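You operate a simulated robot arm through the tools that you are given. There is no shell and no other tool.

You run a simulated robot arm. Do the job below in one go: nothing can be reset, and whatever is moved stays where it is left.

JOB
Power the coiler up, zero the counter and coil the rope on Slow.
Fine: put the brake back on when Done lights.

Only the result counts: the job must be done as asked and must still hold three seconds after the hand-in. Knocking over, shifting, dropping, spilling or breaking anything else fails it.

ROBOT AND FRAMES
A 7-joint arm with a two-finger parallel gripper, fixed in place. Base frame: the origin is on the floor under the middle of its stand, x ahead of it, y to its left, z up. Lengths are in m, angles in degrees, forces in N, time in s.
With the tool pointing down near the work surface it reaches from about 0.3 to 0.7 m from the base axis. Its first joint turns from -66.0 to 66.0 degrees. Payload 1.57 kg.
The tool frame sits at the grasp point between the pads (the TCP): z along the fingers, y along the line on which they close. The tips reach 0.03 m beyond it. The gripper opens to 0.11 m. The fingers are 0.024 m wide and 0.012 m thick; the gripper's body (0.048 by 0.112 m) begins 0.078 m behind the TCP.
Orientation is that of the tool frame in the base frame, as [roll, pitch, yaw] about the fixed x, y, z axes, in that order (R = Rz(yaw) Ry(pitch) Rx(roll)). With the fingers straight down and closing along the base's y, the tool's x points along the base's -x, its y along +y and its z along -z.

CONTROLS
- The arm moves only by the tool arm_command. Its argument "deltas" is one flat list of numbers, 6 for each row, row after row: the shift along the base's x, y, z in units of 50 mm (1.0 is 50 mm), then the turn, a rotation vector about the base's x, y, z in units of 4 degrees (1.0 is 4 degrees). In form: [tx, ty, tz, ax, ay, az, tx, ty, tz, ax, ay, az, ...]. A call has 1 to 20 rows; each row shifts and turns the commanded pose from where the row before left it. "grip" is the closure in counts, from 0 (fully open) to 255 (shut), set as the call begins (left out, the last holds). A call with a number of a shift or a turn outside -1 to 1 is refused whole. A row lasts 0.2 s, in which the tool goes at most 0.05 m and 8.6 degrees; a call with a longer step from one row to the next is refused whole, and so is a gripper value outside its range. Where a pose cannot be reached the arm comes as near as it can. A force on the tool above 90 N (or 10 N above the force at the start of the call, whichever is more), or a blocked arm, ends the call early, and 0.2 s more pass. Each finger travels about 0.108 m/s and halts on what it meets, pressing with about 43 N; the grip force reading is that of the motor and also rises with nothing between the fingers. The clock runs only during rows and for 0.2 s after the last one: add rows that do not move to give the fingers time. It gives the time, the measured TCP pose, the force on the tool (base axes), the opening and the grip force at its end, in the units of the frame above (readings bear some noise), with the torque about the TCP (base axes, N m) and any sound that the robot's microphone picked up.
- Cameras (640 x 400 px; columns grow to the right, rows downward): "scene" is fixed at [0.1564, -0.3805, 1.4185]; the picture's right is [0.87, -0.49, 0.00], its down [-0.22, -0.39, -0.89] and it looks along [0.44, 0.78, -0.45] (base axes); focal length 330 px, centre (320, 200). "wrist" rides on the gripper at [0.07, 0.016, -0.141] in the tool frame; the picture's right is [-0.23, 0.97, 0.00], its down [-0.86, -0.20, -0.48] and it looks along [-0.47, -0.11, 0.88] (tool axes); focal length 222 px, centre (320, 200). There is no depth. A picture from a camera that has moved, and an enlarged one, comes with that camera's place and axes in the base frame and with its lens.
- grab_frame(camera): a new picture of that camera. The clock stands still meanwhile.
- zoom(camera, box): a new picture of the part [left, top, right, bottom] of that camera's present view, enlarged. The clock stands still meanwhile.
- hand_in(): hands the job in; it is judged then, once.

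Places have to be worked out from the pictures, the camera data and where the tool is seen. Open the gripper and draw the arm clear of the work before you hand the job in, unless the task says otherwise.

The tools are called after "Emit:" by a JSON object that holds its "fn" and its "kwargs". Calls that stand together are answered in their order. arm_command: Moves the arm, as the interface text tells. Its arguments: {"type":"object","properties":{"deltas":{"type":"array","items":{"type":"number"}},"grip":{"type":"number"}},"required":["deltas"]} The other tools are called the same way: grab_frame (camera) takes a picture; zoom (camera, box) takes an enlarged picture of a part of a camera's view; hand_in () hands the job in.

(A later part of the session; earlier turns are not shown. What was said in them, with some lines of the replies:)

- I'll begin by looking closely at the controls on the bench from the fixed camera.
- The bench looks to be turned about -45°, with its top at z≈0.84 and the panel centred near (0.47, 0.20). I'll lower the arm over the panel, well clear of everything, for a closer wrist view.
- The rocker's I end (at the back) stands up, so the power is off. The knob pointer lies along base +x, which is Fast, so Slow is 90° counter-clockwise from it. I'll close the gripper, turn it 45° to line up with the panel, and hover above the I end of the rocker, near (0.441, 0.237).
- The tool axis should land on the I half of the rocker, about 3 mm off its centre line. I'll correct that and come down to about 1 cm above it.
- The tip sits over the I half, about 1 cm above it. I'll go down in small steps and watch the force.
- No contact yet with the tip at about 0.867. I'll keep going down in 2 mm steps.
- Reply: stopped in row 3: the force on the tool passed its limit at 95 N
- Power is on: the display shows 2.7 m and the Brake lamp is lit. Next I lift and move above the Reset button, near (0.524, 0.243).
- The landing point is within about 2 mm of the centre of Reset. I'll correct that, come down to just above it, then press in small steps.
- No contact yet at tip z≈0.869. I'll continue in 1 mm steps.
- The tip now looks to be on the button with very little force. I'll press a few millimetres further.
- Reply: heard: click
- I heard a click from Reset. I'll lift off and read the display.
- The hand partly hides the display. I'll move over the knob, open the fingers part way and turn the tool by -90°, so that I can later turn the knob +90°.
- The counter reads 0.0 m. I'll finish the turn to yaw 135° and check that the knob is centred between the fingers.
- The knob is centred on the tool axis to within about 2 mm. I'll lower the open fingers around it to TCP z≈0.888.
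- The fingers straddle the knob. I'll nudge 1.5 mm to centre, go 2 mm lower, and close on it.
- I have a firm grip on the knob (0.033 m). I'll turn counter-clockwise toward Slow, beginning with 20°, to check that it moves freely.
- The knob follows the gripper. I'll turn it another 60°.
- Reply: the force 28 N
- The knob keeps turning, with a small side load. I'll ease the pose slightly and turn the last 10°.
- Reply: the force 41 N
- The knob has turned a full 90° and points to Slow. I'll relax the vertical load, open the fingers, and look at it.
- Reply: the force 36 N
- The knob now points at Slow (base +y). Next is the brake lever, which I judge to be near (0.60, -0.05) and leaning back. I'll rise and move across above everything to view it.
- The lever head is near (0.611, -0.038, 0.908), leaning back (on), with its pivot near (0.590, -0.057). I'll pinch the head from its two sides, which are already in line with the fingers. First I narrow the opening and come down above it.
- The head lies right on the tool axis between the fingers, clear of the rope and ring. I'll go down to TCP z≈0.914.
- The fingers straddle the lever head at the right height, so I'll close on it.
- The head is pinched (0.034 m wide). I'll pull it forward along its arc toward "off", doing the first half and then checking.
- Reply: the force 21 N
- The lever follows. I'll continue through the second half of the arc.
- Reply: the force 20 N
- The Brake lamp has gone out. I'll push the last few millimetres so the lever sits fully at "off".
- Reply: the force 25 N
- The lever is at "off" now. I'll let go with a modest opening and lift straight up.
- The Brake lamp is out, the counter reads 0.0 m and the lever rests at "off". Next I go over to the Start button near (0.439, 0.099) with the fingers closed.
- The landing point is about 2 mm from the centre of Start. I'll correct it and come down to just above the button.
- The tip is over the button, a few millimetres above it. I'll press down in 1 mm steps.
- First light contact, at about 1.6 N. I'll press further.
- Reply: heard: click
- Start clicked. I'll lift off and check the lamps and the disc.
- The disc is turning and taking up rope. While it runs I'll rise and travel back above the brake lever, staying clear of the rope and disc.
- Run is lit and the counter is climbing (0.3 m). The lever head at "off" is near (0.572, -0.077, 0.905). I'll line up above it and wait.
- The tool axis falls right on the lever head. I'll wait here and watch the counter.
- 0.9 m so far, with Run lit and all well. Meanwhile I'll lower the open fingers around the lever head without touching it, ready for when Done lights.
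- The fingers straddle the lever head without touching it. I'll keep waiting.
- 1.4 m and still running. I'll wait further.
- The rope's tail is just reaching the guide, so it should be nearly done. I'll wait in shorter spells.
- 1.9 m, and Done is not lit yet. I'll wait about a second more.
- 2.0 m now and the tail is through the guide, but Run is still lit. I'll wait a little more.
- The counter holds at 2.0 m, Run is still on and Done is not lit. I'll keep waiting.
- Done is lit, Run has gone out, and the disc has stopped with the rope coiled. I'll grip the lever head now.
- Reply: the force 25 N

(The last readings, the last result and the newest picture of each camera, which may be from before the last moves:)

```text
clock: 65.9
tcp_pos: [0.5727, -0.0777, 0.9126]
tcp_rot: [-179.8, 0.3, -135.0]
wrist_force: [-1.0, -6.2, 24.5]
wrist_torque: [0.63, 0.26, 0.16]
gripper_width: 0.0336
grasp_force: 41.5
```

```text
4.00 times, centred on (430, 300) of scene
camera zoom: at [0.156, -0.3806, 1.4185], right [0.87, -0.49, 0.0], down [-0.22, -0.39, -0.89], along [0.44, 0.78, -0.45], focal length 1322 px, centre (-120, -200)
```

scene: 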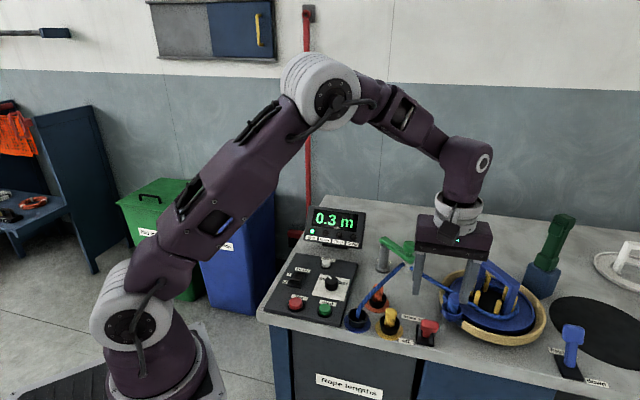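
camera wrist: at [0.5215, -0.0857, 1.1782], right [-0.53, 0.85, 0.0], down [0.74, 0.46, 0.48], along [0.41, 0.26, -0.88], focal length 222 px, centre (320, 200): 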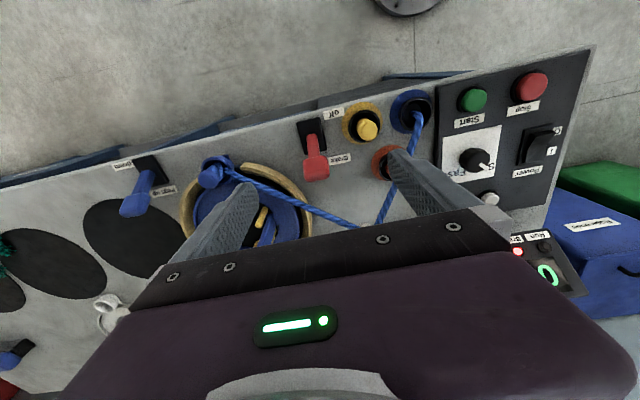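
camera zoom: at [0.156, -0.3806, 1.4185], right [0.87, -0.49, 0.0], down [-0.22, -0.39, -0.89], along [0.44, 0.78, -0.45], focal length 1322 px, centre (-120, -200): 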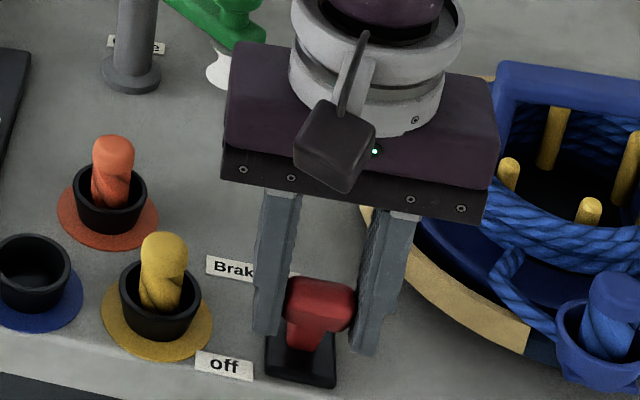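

The head is gripped. I'll push it back along the arc toward "Brake on", first half.

Emit:
{"fn": "arm_command", "kwargs": {"deltas": [0.056, 0.056, 0.036, 0, 0, 0, 0.058, 0.058, 0.032, 0, 0, 0, 0.058, 0.058, 0.024, 0, 0, 0, 0.058, 0.058, 0.018, 0, 0, 0, 0.058, 0.058, 0.012, 0, 0, 0, 0.058, 0.058, 0.006, 0, 0, 0, 0.058, 0.058, 0.0, 0, 0, 0]}}

Emit:
{"fn": "zoom", "kwargs": {"camera": "scene", "box": [380, 250, 480, 350]}}

```text
clock: 67.5
tcp_pos: [0.5924, -0.0568, 0.9188]
tcp_rot: [-179.9, 0.4, -135.0]
wrist_force: [6.5, -11.3, 2.1]
wrist_torque: [-0.11, 0.12, 0.05]
gripper_width: 0.0345
grasp_force: 6.0
```

```text
4.00 times, centred on (430, 300) of scene
camera zoom: at [0.1566, -0.3808, 1.4184], right [0.87, -0.49, 0.0], down [-0.22, -0.39, -0.89], along [0.44, 0.78, -0.45], focal length 1322 px, centre (-120, -200)
```

zoom: 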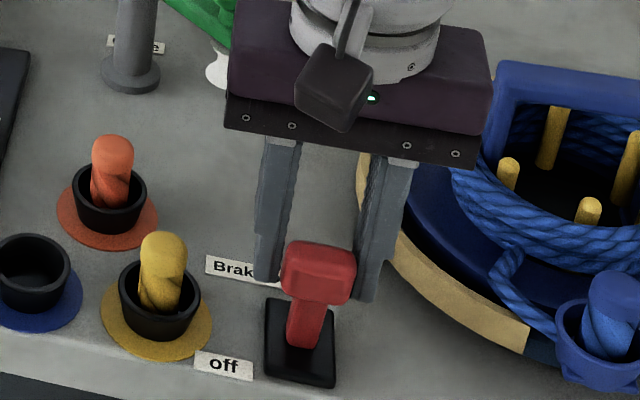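

The lever came only part of the way, so the pads seem to have slid on the head. I'll check from the wrist camera before going on.

Emit:
{"fn": "zoom", "kwargs": {"camera": "wrist", "box": [240, 100, 400, 220]}}

Emit:
{"fn": "zoom", "kwargs": {"camera": "scene", "box": [405, 290, 455, 340]}}

```text
3.33 times, centred on (320, 160) of wrist
camera zoom: at [0.5302, -0.0942, 1.0594], right [-0.53, 0.85, 0.0], down [0.74, 0.46, 0.48], along [0.41, 0.26, -0.88], focal length 740 px, centre (320, 333)
```

zoom: 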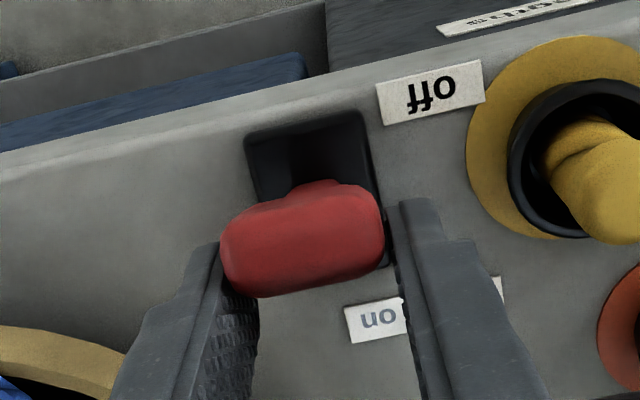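

```text
8.00 times, centred on (430, 315) of scene
camera zoom: at [0.1566, -0.3808, 1.4184], right [0.87, -0.49, 0.0], down [-0.22, -0.39, -0.89], along [0.44, 0.78, -0.45], focal length 2644 px, centre (-560, -720)
```

zoom: 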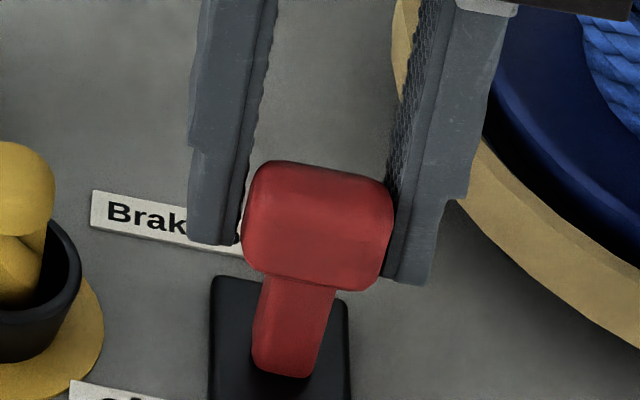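

The fingers slid forward over the head, leaving the lever part way. Pushing from the front with closed fingers should be surer, so I'll release and lift straight up first.

Emit:
{"fn": "arm_command", "kwargs": {"deltas": [0, 0, 0, 0, 0, 0, 0, 0, 0, 0, 0, 0], "grip": 115}}

Emit:
{"fn": "arm_command", "kwargs": {"deltas": [0, 0, 0.5, 0, 0, 0, 0, 0, 0.7, 0, 0, 0, 0, 0, 0.4, 0, 0, 0, 0, 0, 0, 0, 0, 0]}}

Emit:
{"fn": "zoom", "kwargs": {"camera": "scene", "box": [380, 250, 480, 350]}}

Emit:
{"fn": "zoom", "kwargs": {"camera": "scene", "box": [290, 195, 380, 255]}}

Emit:
{"fn": "zoom", "kwargs": {"camera": "wrist", "box": [240, 80, 400, 200]}}

```text
clock: 68.1
tcp_pos: [0.5924, -0.0566, 0.9186]
tcp_rot: [180.0, 0.3, -135.1]
wrist_force: [-0.8, -0.4, -0.1]
wrist_torque: [0.01, 0.02, 0.0]
gripper_width: 0.0604
grasp_force: 0.0
```

```text
clock: 69.1
tcp_pos: [0.593, -0.0569, 0.9995]
tcp_rot: [-179.9, 0.4, -135.0]
wrist_force: [0.5, 0.1, -0.5]
wrist_torque: [0.02, 0.03, -0.04]
gripper_width: 0.0604
grasp_force: 0.1
```

```text
4.00 times, centred on (430, 300) of scene
camera zoom: at [0.1564, -0.3805, 1.4185], right [0.87, -0.49, 0.0], down [-0.22, -0.39, -0.89], along [0.44, 0.78, -0.45], focal length 1322 px, centre (-120, -200)
```

zoom: 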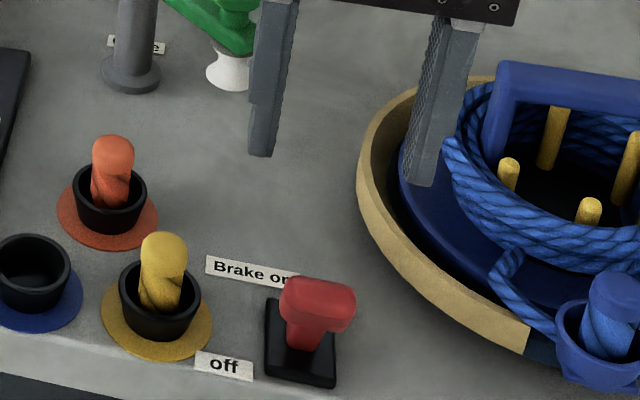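

```text
6.67 times, centred on (335, 225) of scene
camera zoom: at [0.1564, -0.3805, 1.4185], right [0.87, -0.49, 0.0], down [-0.22, -0.39, -0.89], along [0.44, 0.78, -0.45], focal length 2203 px, centre (220, 33)
```

zoom: 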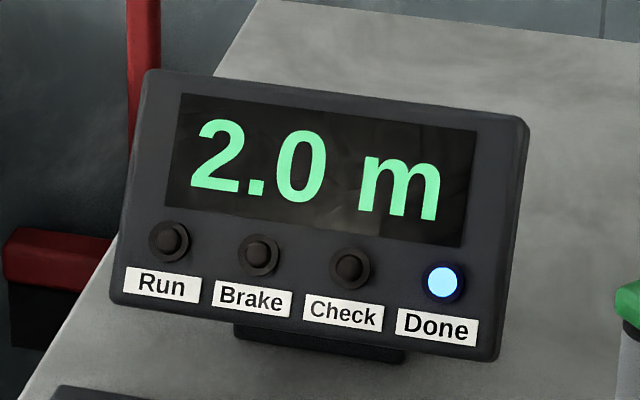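

```text
3.33 times, centred on (320, 140) of wrist
camera zoom: at [0.5302, -0.0946, 1.1401], right [-0.53, 0.85, 0.0], down [0.74, 0.46, 0.48], along [0.41, 0.26, -0.88], focal length 740 px, centre (320, 400)
```

zoom: 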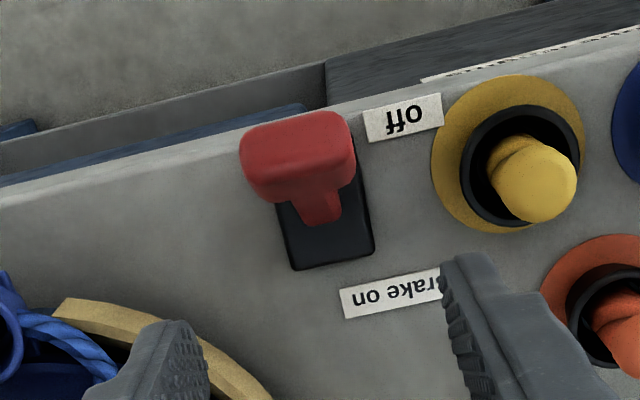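

The lever went back to "off" on its own; Done is still lit. I'll close the fingers, move to just in front of the head (0.5385, -0.1085), and lower there.

Emit:
{"fn": "arm_command", "kwargs": {"deltas": [-0.27, -0.26, 0, 0, 0, 0, -0.27, -0.26, 0, 0, 0, 0, -0.28, -0.26, 0, 0, 0, 0, -0.27, -0.25, 0, 0, 0, 0, 0, 0, 0, 0, 0, 0], "grip": 255}}

Emit:
{"fn": "zoom", "kwargs": {"camera": "scene", "box": [370, 240, 490, 360]}}

Emit:
{"fn": "grab_frame", "kwargs": {"camera": "wrist"}}

```text
clock: 70.3
tcp_pos: [0.5389, -0.1084, 0.9998]
tcp_rot: [-179.9, 0.2, -135.0]
wrist_force: [-0.2, 0.6, -0.1]
wrist_torque: [0.01, 0.03, 0.04]
gripper_width: 0.0
grasp_force: 21.6
```

```text
3.33 times, centred on (430, 300) of scene
camera zoom: at [0.1564, -0.3805, 1.4185], right [0.87, -0.49, 0.0], down [-0.22, -0.39, -0.89], along [0.44, 0.78, -0.45], focal length 1102 px, centre (-47, -133)
```

zoom: 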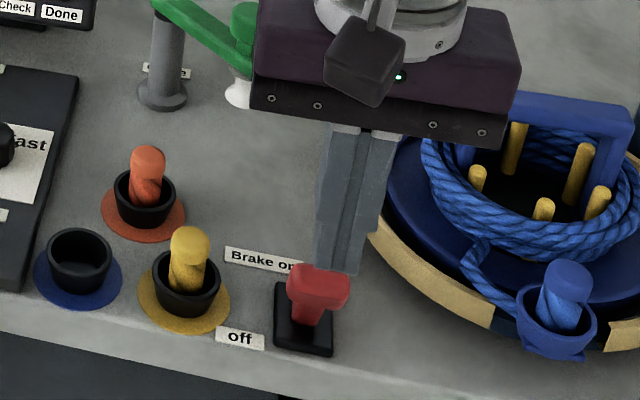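

```text
taken
camera wrist: at [0.4763, -0.1458, 1.1399], right [-0.53, 0.85, 0.0], down [0.74, 0.46, 0.48], along [0.41, 0.26, -0.88], focal length 222 px, centre (320, 200)
```

wrist: 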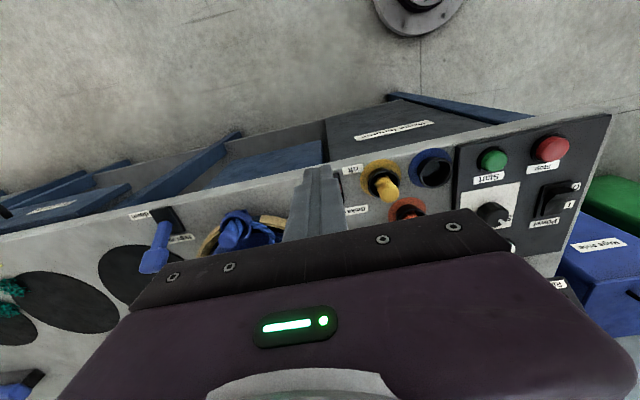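

By projection, the lowered tip will be in front of the head and in line with it. I'll lower to TCP z≈0.925 and look again.

Emit:
{"fn": "arm_command", "kwargs": {"deltas": [0, 0, -0.4, 0, 0, 0, 0, 0, -0.4, 0, 0, 0, 0, 0, -0.4, 0, 0, 0, 0, 0, -0.3, 0, 0, 0, 0, 0, 0, 0, 0, 0]}}

Emit:
{"fn": "zoom", "kwargs": {"camera": "scene", "box": [370, 240, 490, 360]}}

```text
clock: 71.5
tcp_pos: [0.5381, -0.1096, 0.9228]
tcp_rot: [-179.8, 0.3, -135.0]
wrist_force: [0.1, 0.1, 0.4]
wrist_torque: [0.0, -0.04, 0.01]
gripper_width: 0.0
grasp_force: 21.7
```

```text
3.33 times, centred on (430, 300) of scene
camera zoom: at [0.1564, -0.3805, 1.4185], right [0.87, -0.49, 0.0], down [-0.22, -0.39, -0.89], along [0.44, 0.78, -0.45], focal length 1102 px, centre (-47, -133)
```

zoom: 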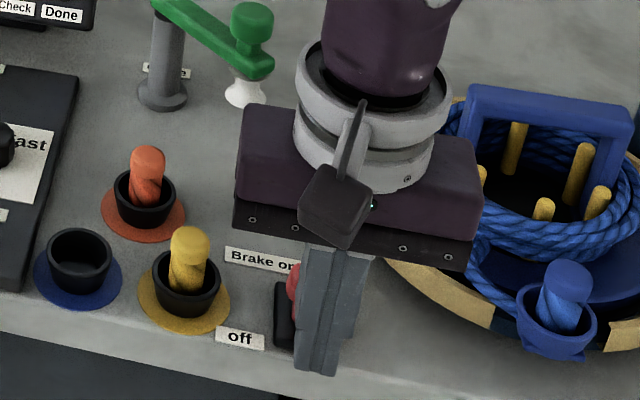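

The closed fingers stand just in front of the head. I'll push back along +v in 4 mm steps.

Emit:
{"fn": "arm_command", "kwargs": {"deltas": [0.057, 0.057, 0, 0, 0, 0, 0.057, 0.057, 0, 0, 0, 0, 0.057, 0.057, 0, 0, 0, 0, 0.057, 0.057, 0, 0, 0, 0, 0.057, 0.057, 0, 0, 0, 0, 0.057, 0.057, 0, 0, 0, 0, 0.057, 0.057, 0, 0, 0, 0, 0.057, 0.057, 0, 0, 0, 0, 0.057, 0.057, 0, 0, 0, 0, 0.057, 0.057, 0, 0, 0, 0]}}

Emit:
{"fn": "zoom", "kwargs": {"camera": "scene", "box": [370, 240, 490, 360]}}

Emit:
{"fn": "zoom", "kwargs": {"camera": "wrist", "box": [240, 100, 400, 220]}}

```text
clock: 73.7
tcp_pos: [0.5668, -0.0805, 0.9238]
tcp_rot: [-179.9, 0.3, -135.0]
wrist_force: [-1.1, -0.8, 0.5]
wrist_torque: [-0.03, -0.02, 0.02]
gripper_width: 0.0
grasp_force: 21.2
```

```text
3.33 times, centred on (430, 300) of scene
camera zoom: at [0.1564, -0.3805, 1.4185], right [0.87, -0.49, 0.0], down [-0.22, -0.39, -0.89], along [0.44, 0.78, -0.45], focal length 1102 px, centre (-47, -133)
```

zoom: 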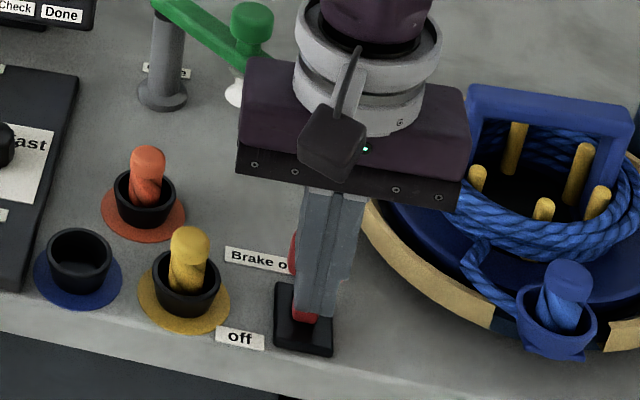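

```text
3.33 times, centred on (320, 160) of wrist
camera zoom: at [0.5051, -0.1169, 1.0643], right [-0.53, 0.85, 0.0], down [0.74, 0.46, 0.48], along [0.41, 0.26, -0.88], focal length 740 px, centre (320, 333)
```

zoom: 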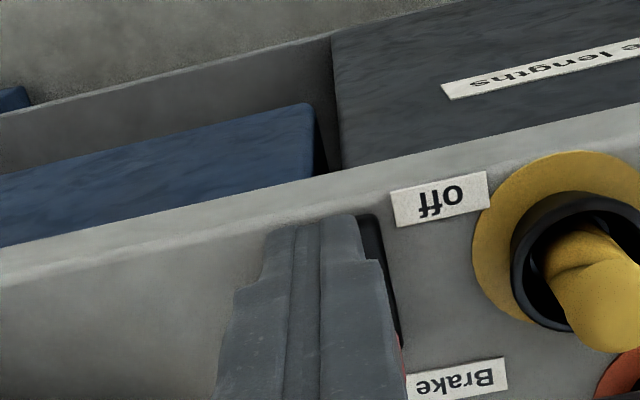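

The lever is being pushed back with little force. I'll continue.

Emit:
{"fn": "arm_command", "kwargs": {"deltas": [0.057, 0.057, 0, 0, 0, 0, 0.057, 0.057, 0, 0, 0, 0, 0.057, 0.057, 0, 0, 0, 0, 0.057, 0.057, 0, 0, 0, 0, 0.057, 0.057, 0, 0, 0, 0, 0.057, 0.057, 0, 0, 0, 0]}}

Emit:
{"fn": "zoom", "kwargs": {"camera": "scene", "box": [370, 240, 490, 360]}}

Emit:
{"fn": "zoom", "kwargs": {"camera": "scene", "box": [290, 195, 380, 255]}}

```text
clock: 75.1
tcp_pos: [0.585, -0.0627, 0.9232]
tcp_rot: [-180.0, 0.3, -135.1]
wrist_force: [-0.5, -0.2, 0.3]
wrist_torque: [-0.02, 0.02, 0.0]
gripper_width: 0.0
grasp_force: 21.9
```

```text
3.33 times, centred on (430, 300) of scene
camera zoom: at [0.1564, -0.3805, 1.4185], right [0.87, -0.49, 0.0], down [-0.22, -0.39, -0.89], along [0.44, 0.78, -0.45], focal length 1102 px, centre (-47, -133)
```

zoom: 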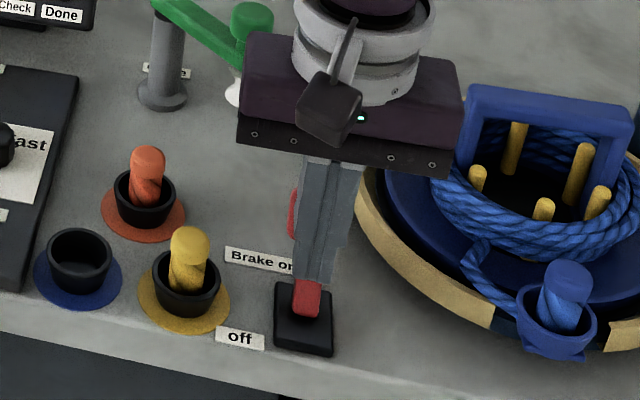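

```text
6.67 times, centred on (335, 225) of scene
camera zoom: at [0.1564, -0.3805, 1.4185], right [0.87, -0.49, 0.0], down [-0.22, -0.39, -0.89], along [0.44, 0.78, -0.45], focal length 2203 px, centre (220, 33)
```

zoom: 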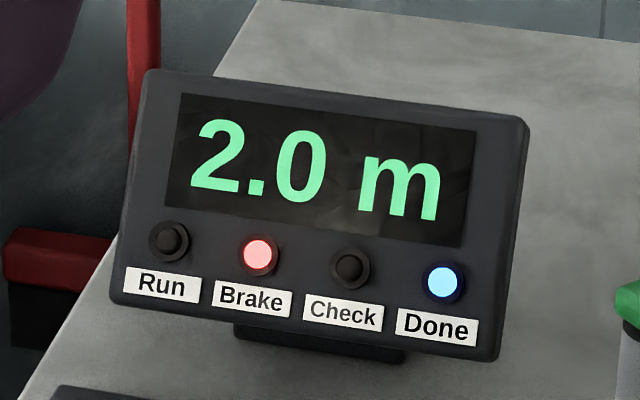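

The Brake lamp is lit again and Done is still lit; there is no force on the tool, so the lever seems to have snapped over. I'll back off forward, rise, and look at the lever.

Emit:
{"fn": "arm_command", "kwargs": {"deltas": [-0.25, -0.25, 0, 0, 0, 0, -0.25, -0.25, 0.1, 0, 0, 0, 0, 0, 0.6, 0, 0, 0, 0, 0, 0.7, 0, 0, 0, 0, 0, 0.7, 0, 0, 0, 0, 0, 0, 0, 0, 0]}}

Emit:
{"fn": "zoom", "kwargs": {"camera": "scene", "box": [370, 240, 490, 360]}}

Emit:
{"fn": "grab_frame", "kwargs": {"camera": "scene"}}

```text
clock: 76.5
tcp_pos: [0.5583, -0.0875, 1.0298]
tcp_rot: [-179.8, 0.3, -135.1]
wrist_force: [0.3, 0.7, 0.3]
wrist_torque: [0.02, 0.0, 0.01]
gripper_width: 0.0
grasp_force: 21.2
```

```text
3.33 times, centred on (430, 300) of scene
camera zoom: at [0.1564, -0.3805, 1.4185], right [0.87, -0.49, 0.0], down [-0.22, -0.39, -0.89], along [0.44, 0.78, -0.45], focal length 1102 px, centre (-47, -133)
```

zoom: 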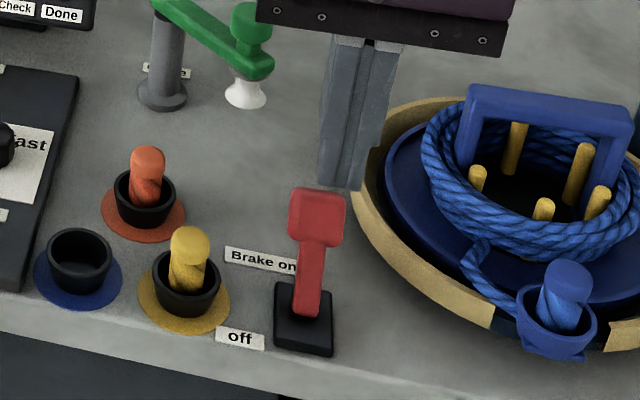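

```text
taken
```

scene: 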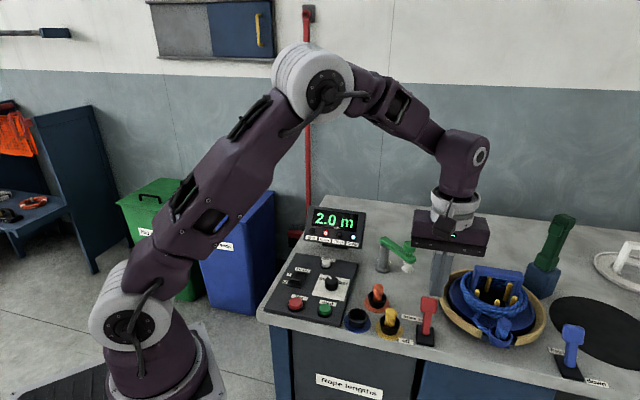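

The brake lever stands at "on", the rope is coiled, and both Brake and Done are lit. I'll lift the arm well clear of the bench and open the gripper.

Emit:
{"fn": "arm_command", "kwargs": {"deltas": [0, 0, 0.8, 0, 0, 0, 0, 0, 0.8, 0, 0, 0, -0.4, 0.3, 0.7, 0, 0, 0, -0.5, 0.4, 0.5, 0, 0, 0, -0.5, 0.4, 0.4, 0, 0, 0, -0.5, 0.4, 0.2, 0, 0, 0, -0.5, 0.4, 0, 0, 0, 0, 0, 0, 0, 0, 0, 0]}}

Emit:
{"fn": "arm_command", "kwargs": {"deltas": [0, 0, 0, 0, 0, 0, 0, 0, 0, 0, 0, 0, 0, 0, 0, 0, 0, 0, 0, 0, 0, 0, 0, 0, 0, 0, 0, 0, 0, 0, 0, 0, 0, 0, 0, 0], "grip": 0}}

Emit:
{"fn": "grab_frame", "kwargs": {"camera": "scene"}}

Emit:
{"fn": "zoom", "kwargs": {"camera": "scene", "box": [255, 190, 375, 330]}}

Emit:
{"fn": "zoom", "kwargs": {"camera": "scene", "box": [370, 220, 560, 360]}}

```text
clock: 78.3
tcp_pos: [0.4402, 0.0091, 1.1985]
tcp_rot: [-179.9, 0.3, -134.9]
wrist_force: [0.0, 0.7, -0.6]
wrist_torque: [0.0, 0.01, 0.0]
gripper_width: 0.0
grasp_force: 21.4
```

```text
clock: 79.7
tcp_pos: [0.4406, 0.008, 1.1979]
tcp_rot: [-180.0, 0.2, -135.0]
wrist_force: [0.5, -0.5, 0.1]
wrist_torque: [0.0, 0.02, 0.0]
gripper_width: 0.1099
grasp_force: 0.0
```

```text
taken
```

scene: 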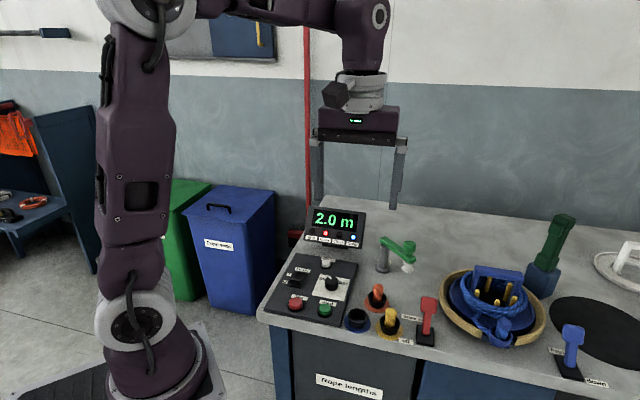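

```text
2.86 times, centred on (315, 260) of scene
camera zoom: at [0.1564, -0.3805, 1.4185], right [0.87, -0.49, 0.0], down [-0.22, -0.39, -0.89], along [0.44, 0.78, -0.45], focal length 944 px, centre (334, 29)
```

zoom: 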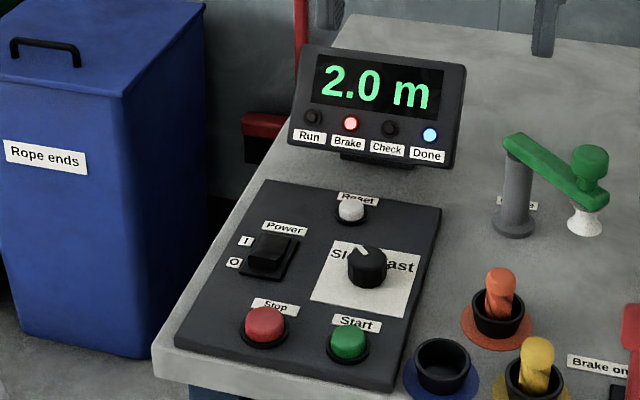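

```text
2.86 times, centred on (465, 290) of scene
camera zoom: at [0.1564, -0.3805, 1.4185], right [0.87, -0.49, 0.0], down [-0.22, -0.39, -0.89], along [0.44, 0.78, -0.45], focal length 944 px, centre (-94, -57)
```

zoom: 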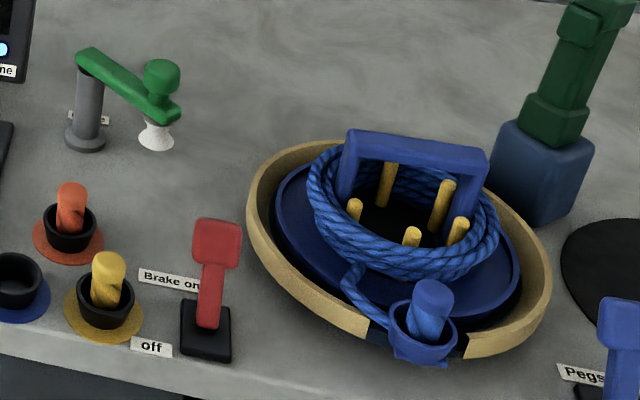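

Everything checks out: power is on, the knob is on Slow, and the counter went from 0.0 to 2.0 m. The rope is coiled, Done is lit, the brake is back on with its lamp lit, the gripper is open and the arm is clear. I'm handing it in.

Emit:
{"fn": "hand_in", "kwargs": {}}

```text
The job is handed in.
```

The rope is coiled and the brake is back on. I powered the coiler up, zeroed the counter with Reset (it read 0.0 m), set the knob to Slow, took the brake off and pressed Start.

The counter stopped at 2.0 m, and Done lit with the rope wound on the pegs. My first try at putting the brake on slipped and the lever fell back to off. I pushed it over from the front instead, about 10 seconds after Done lit. It stayed at on, with the Brake lamp lit.

At hand-in Brake and Done were lit and Run and Check were dark. The gripper was open and the arm was clear of the bench, and I saw nothing else knocked or shifted. The hand-in gave no verdict.
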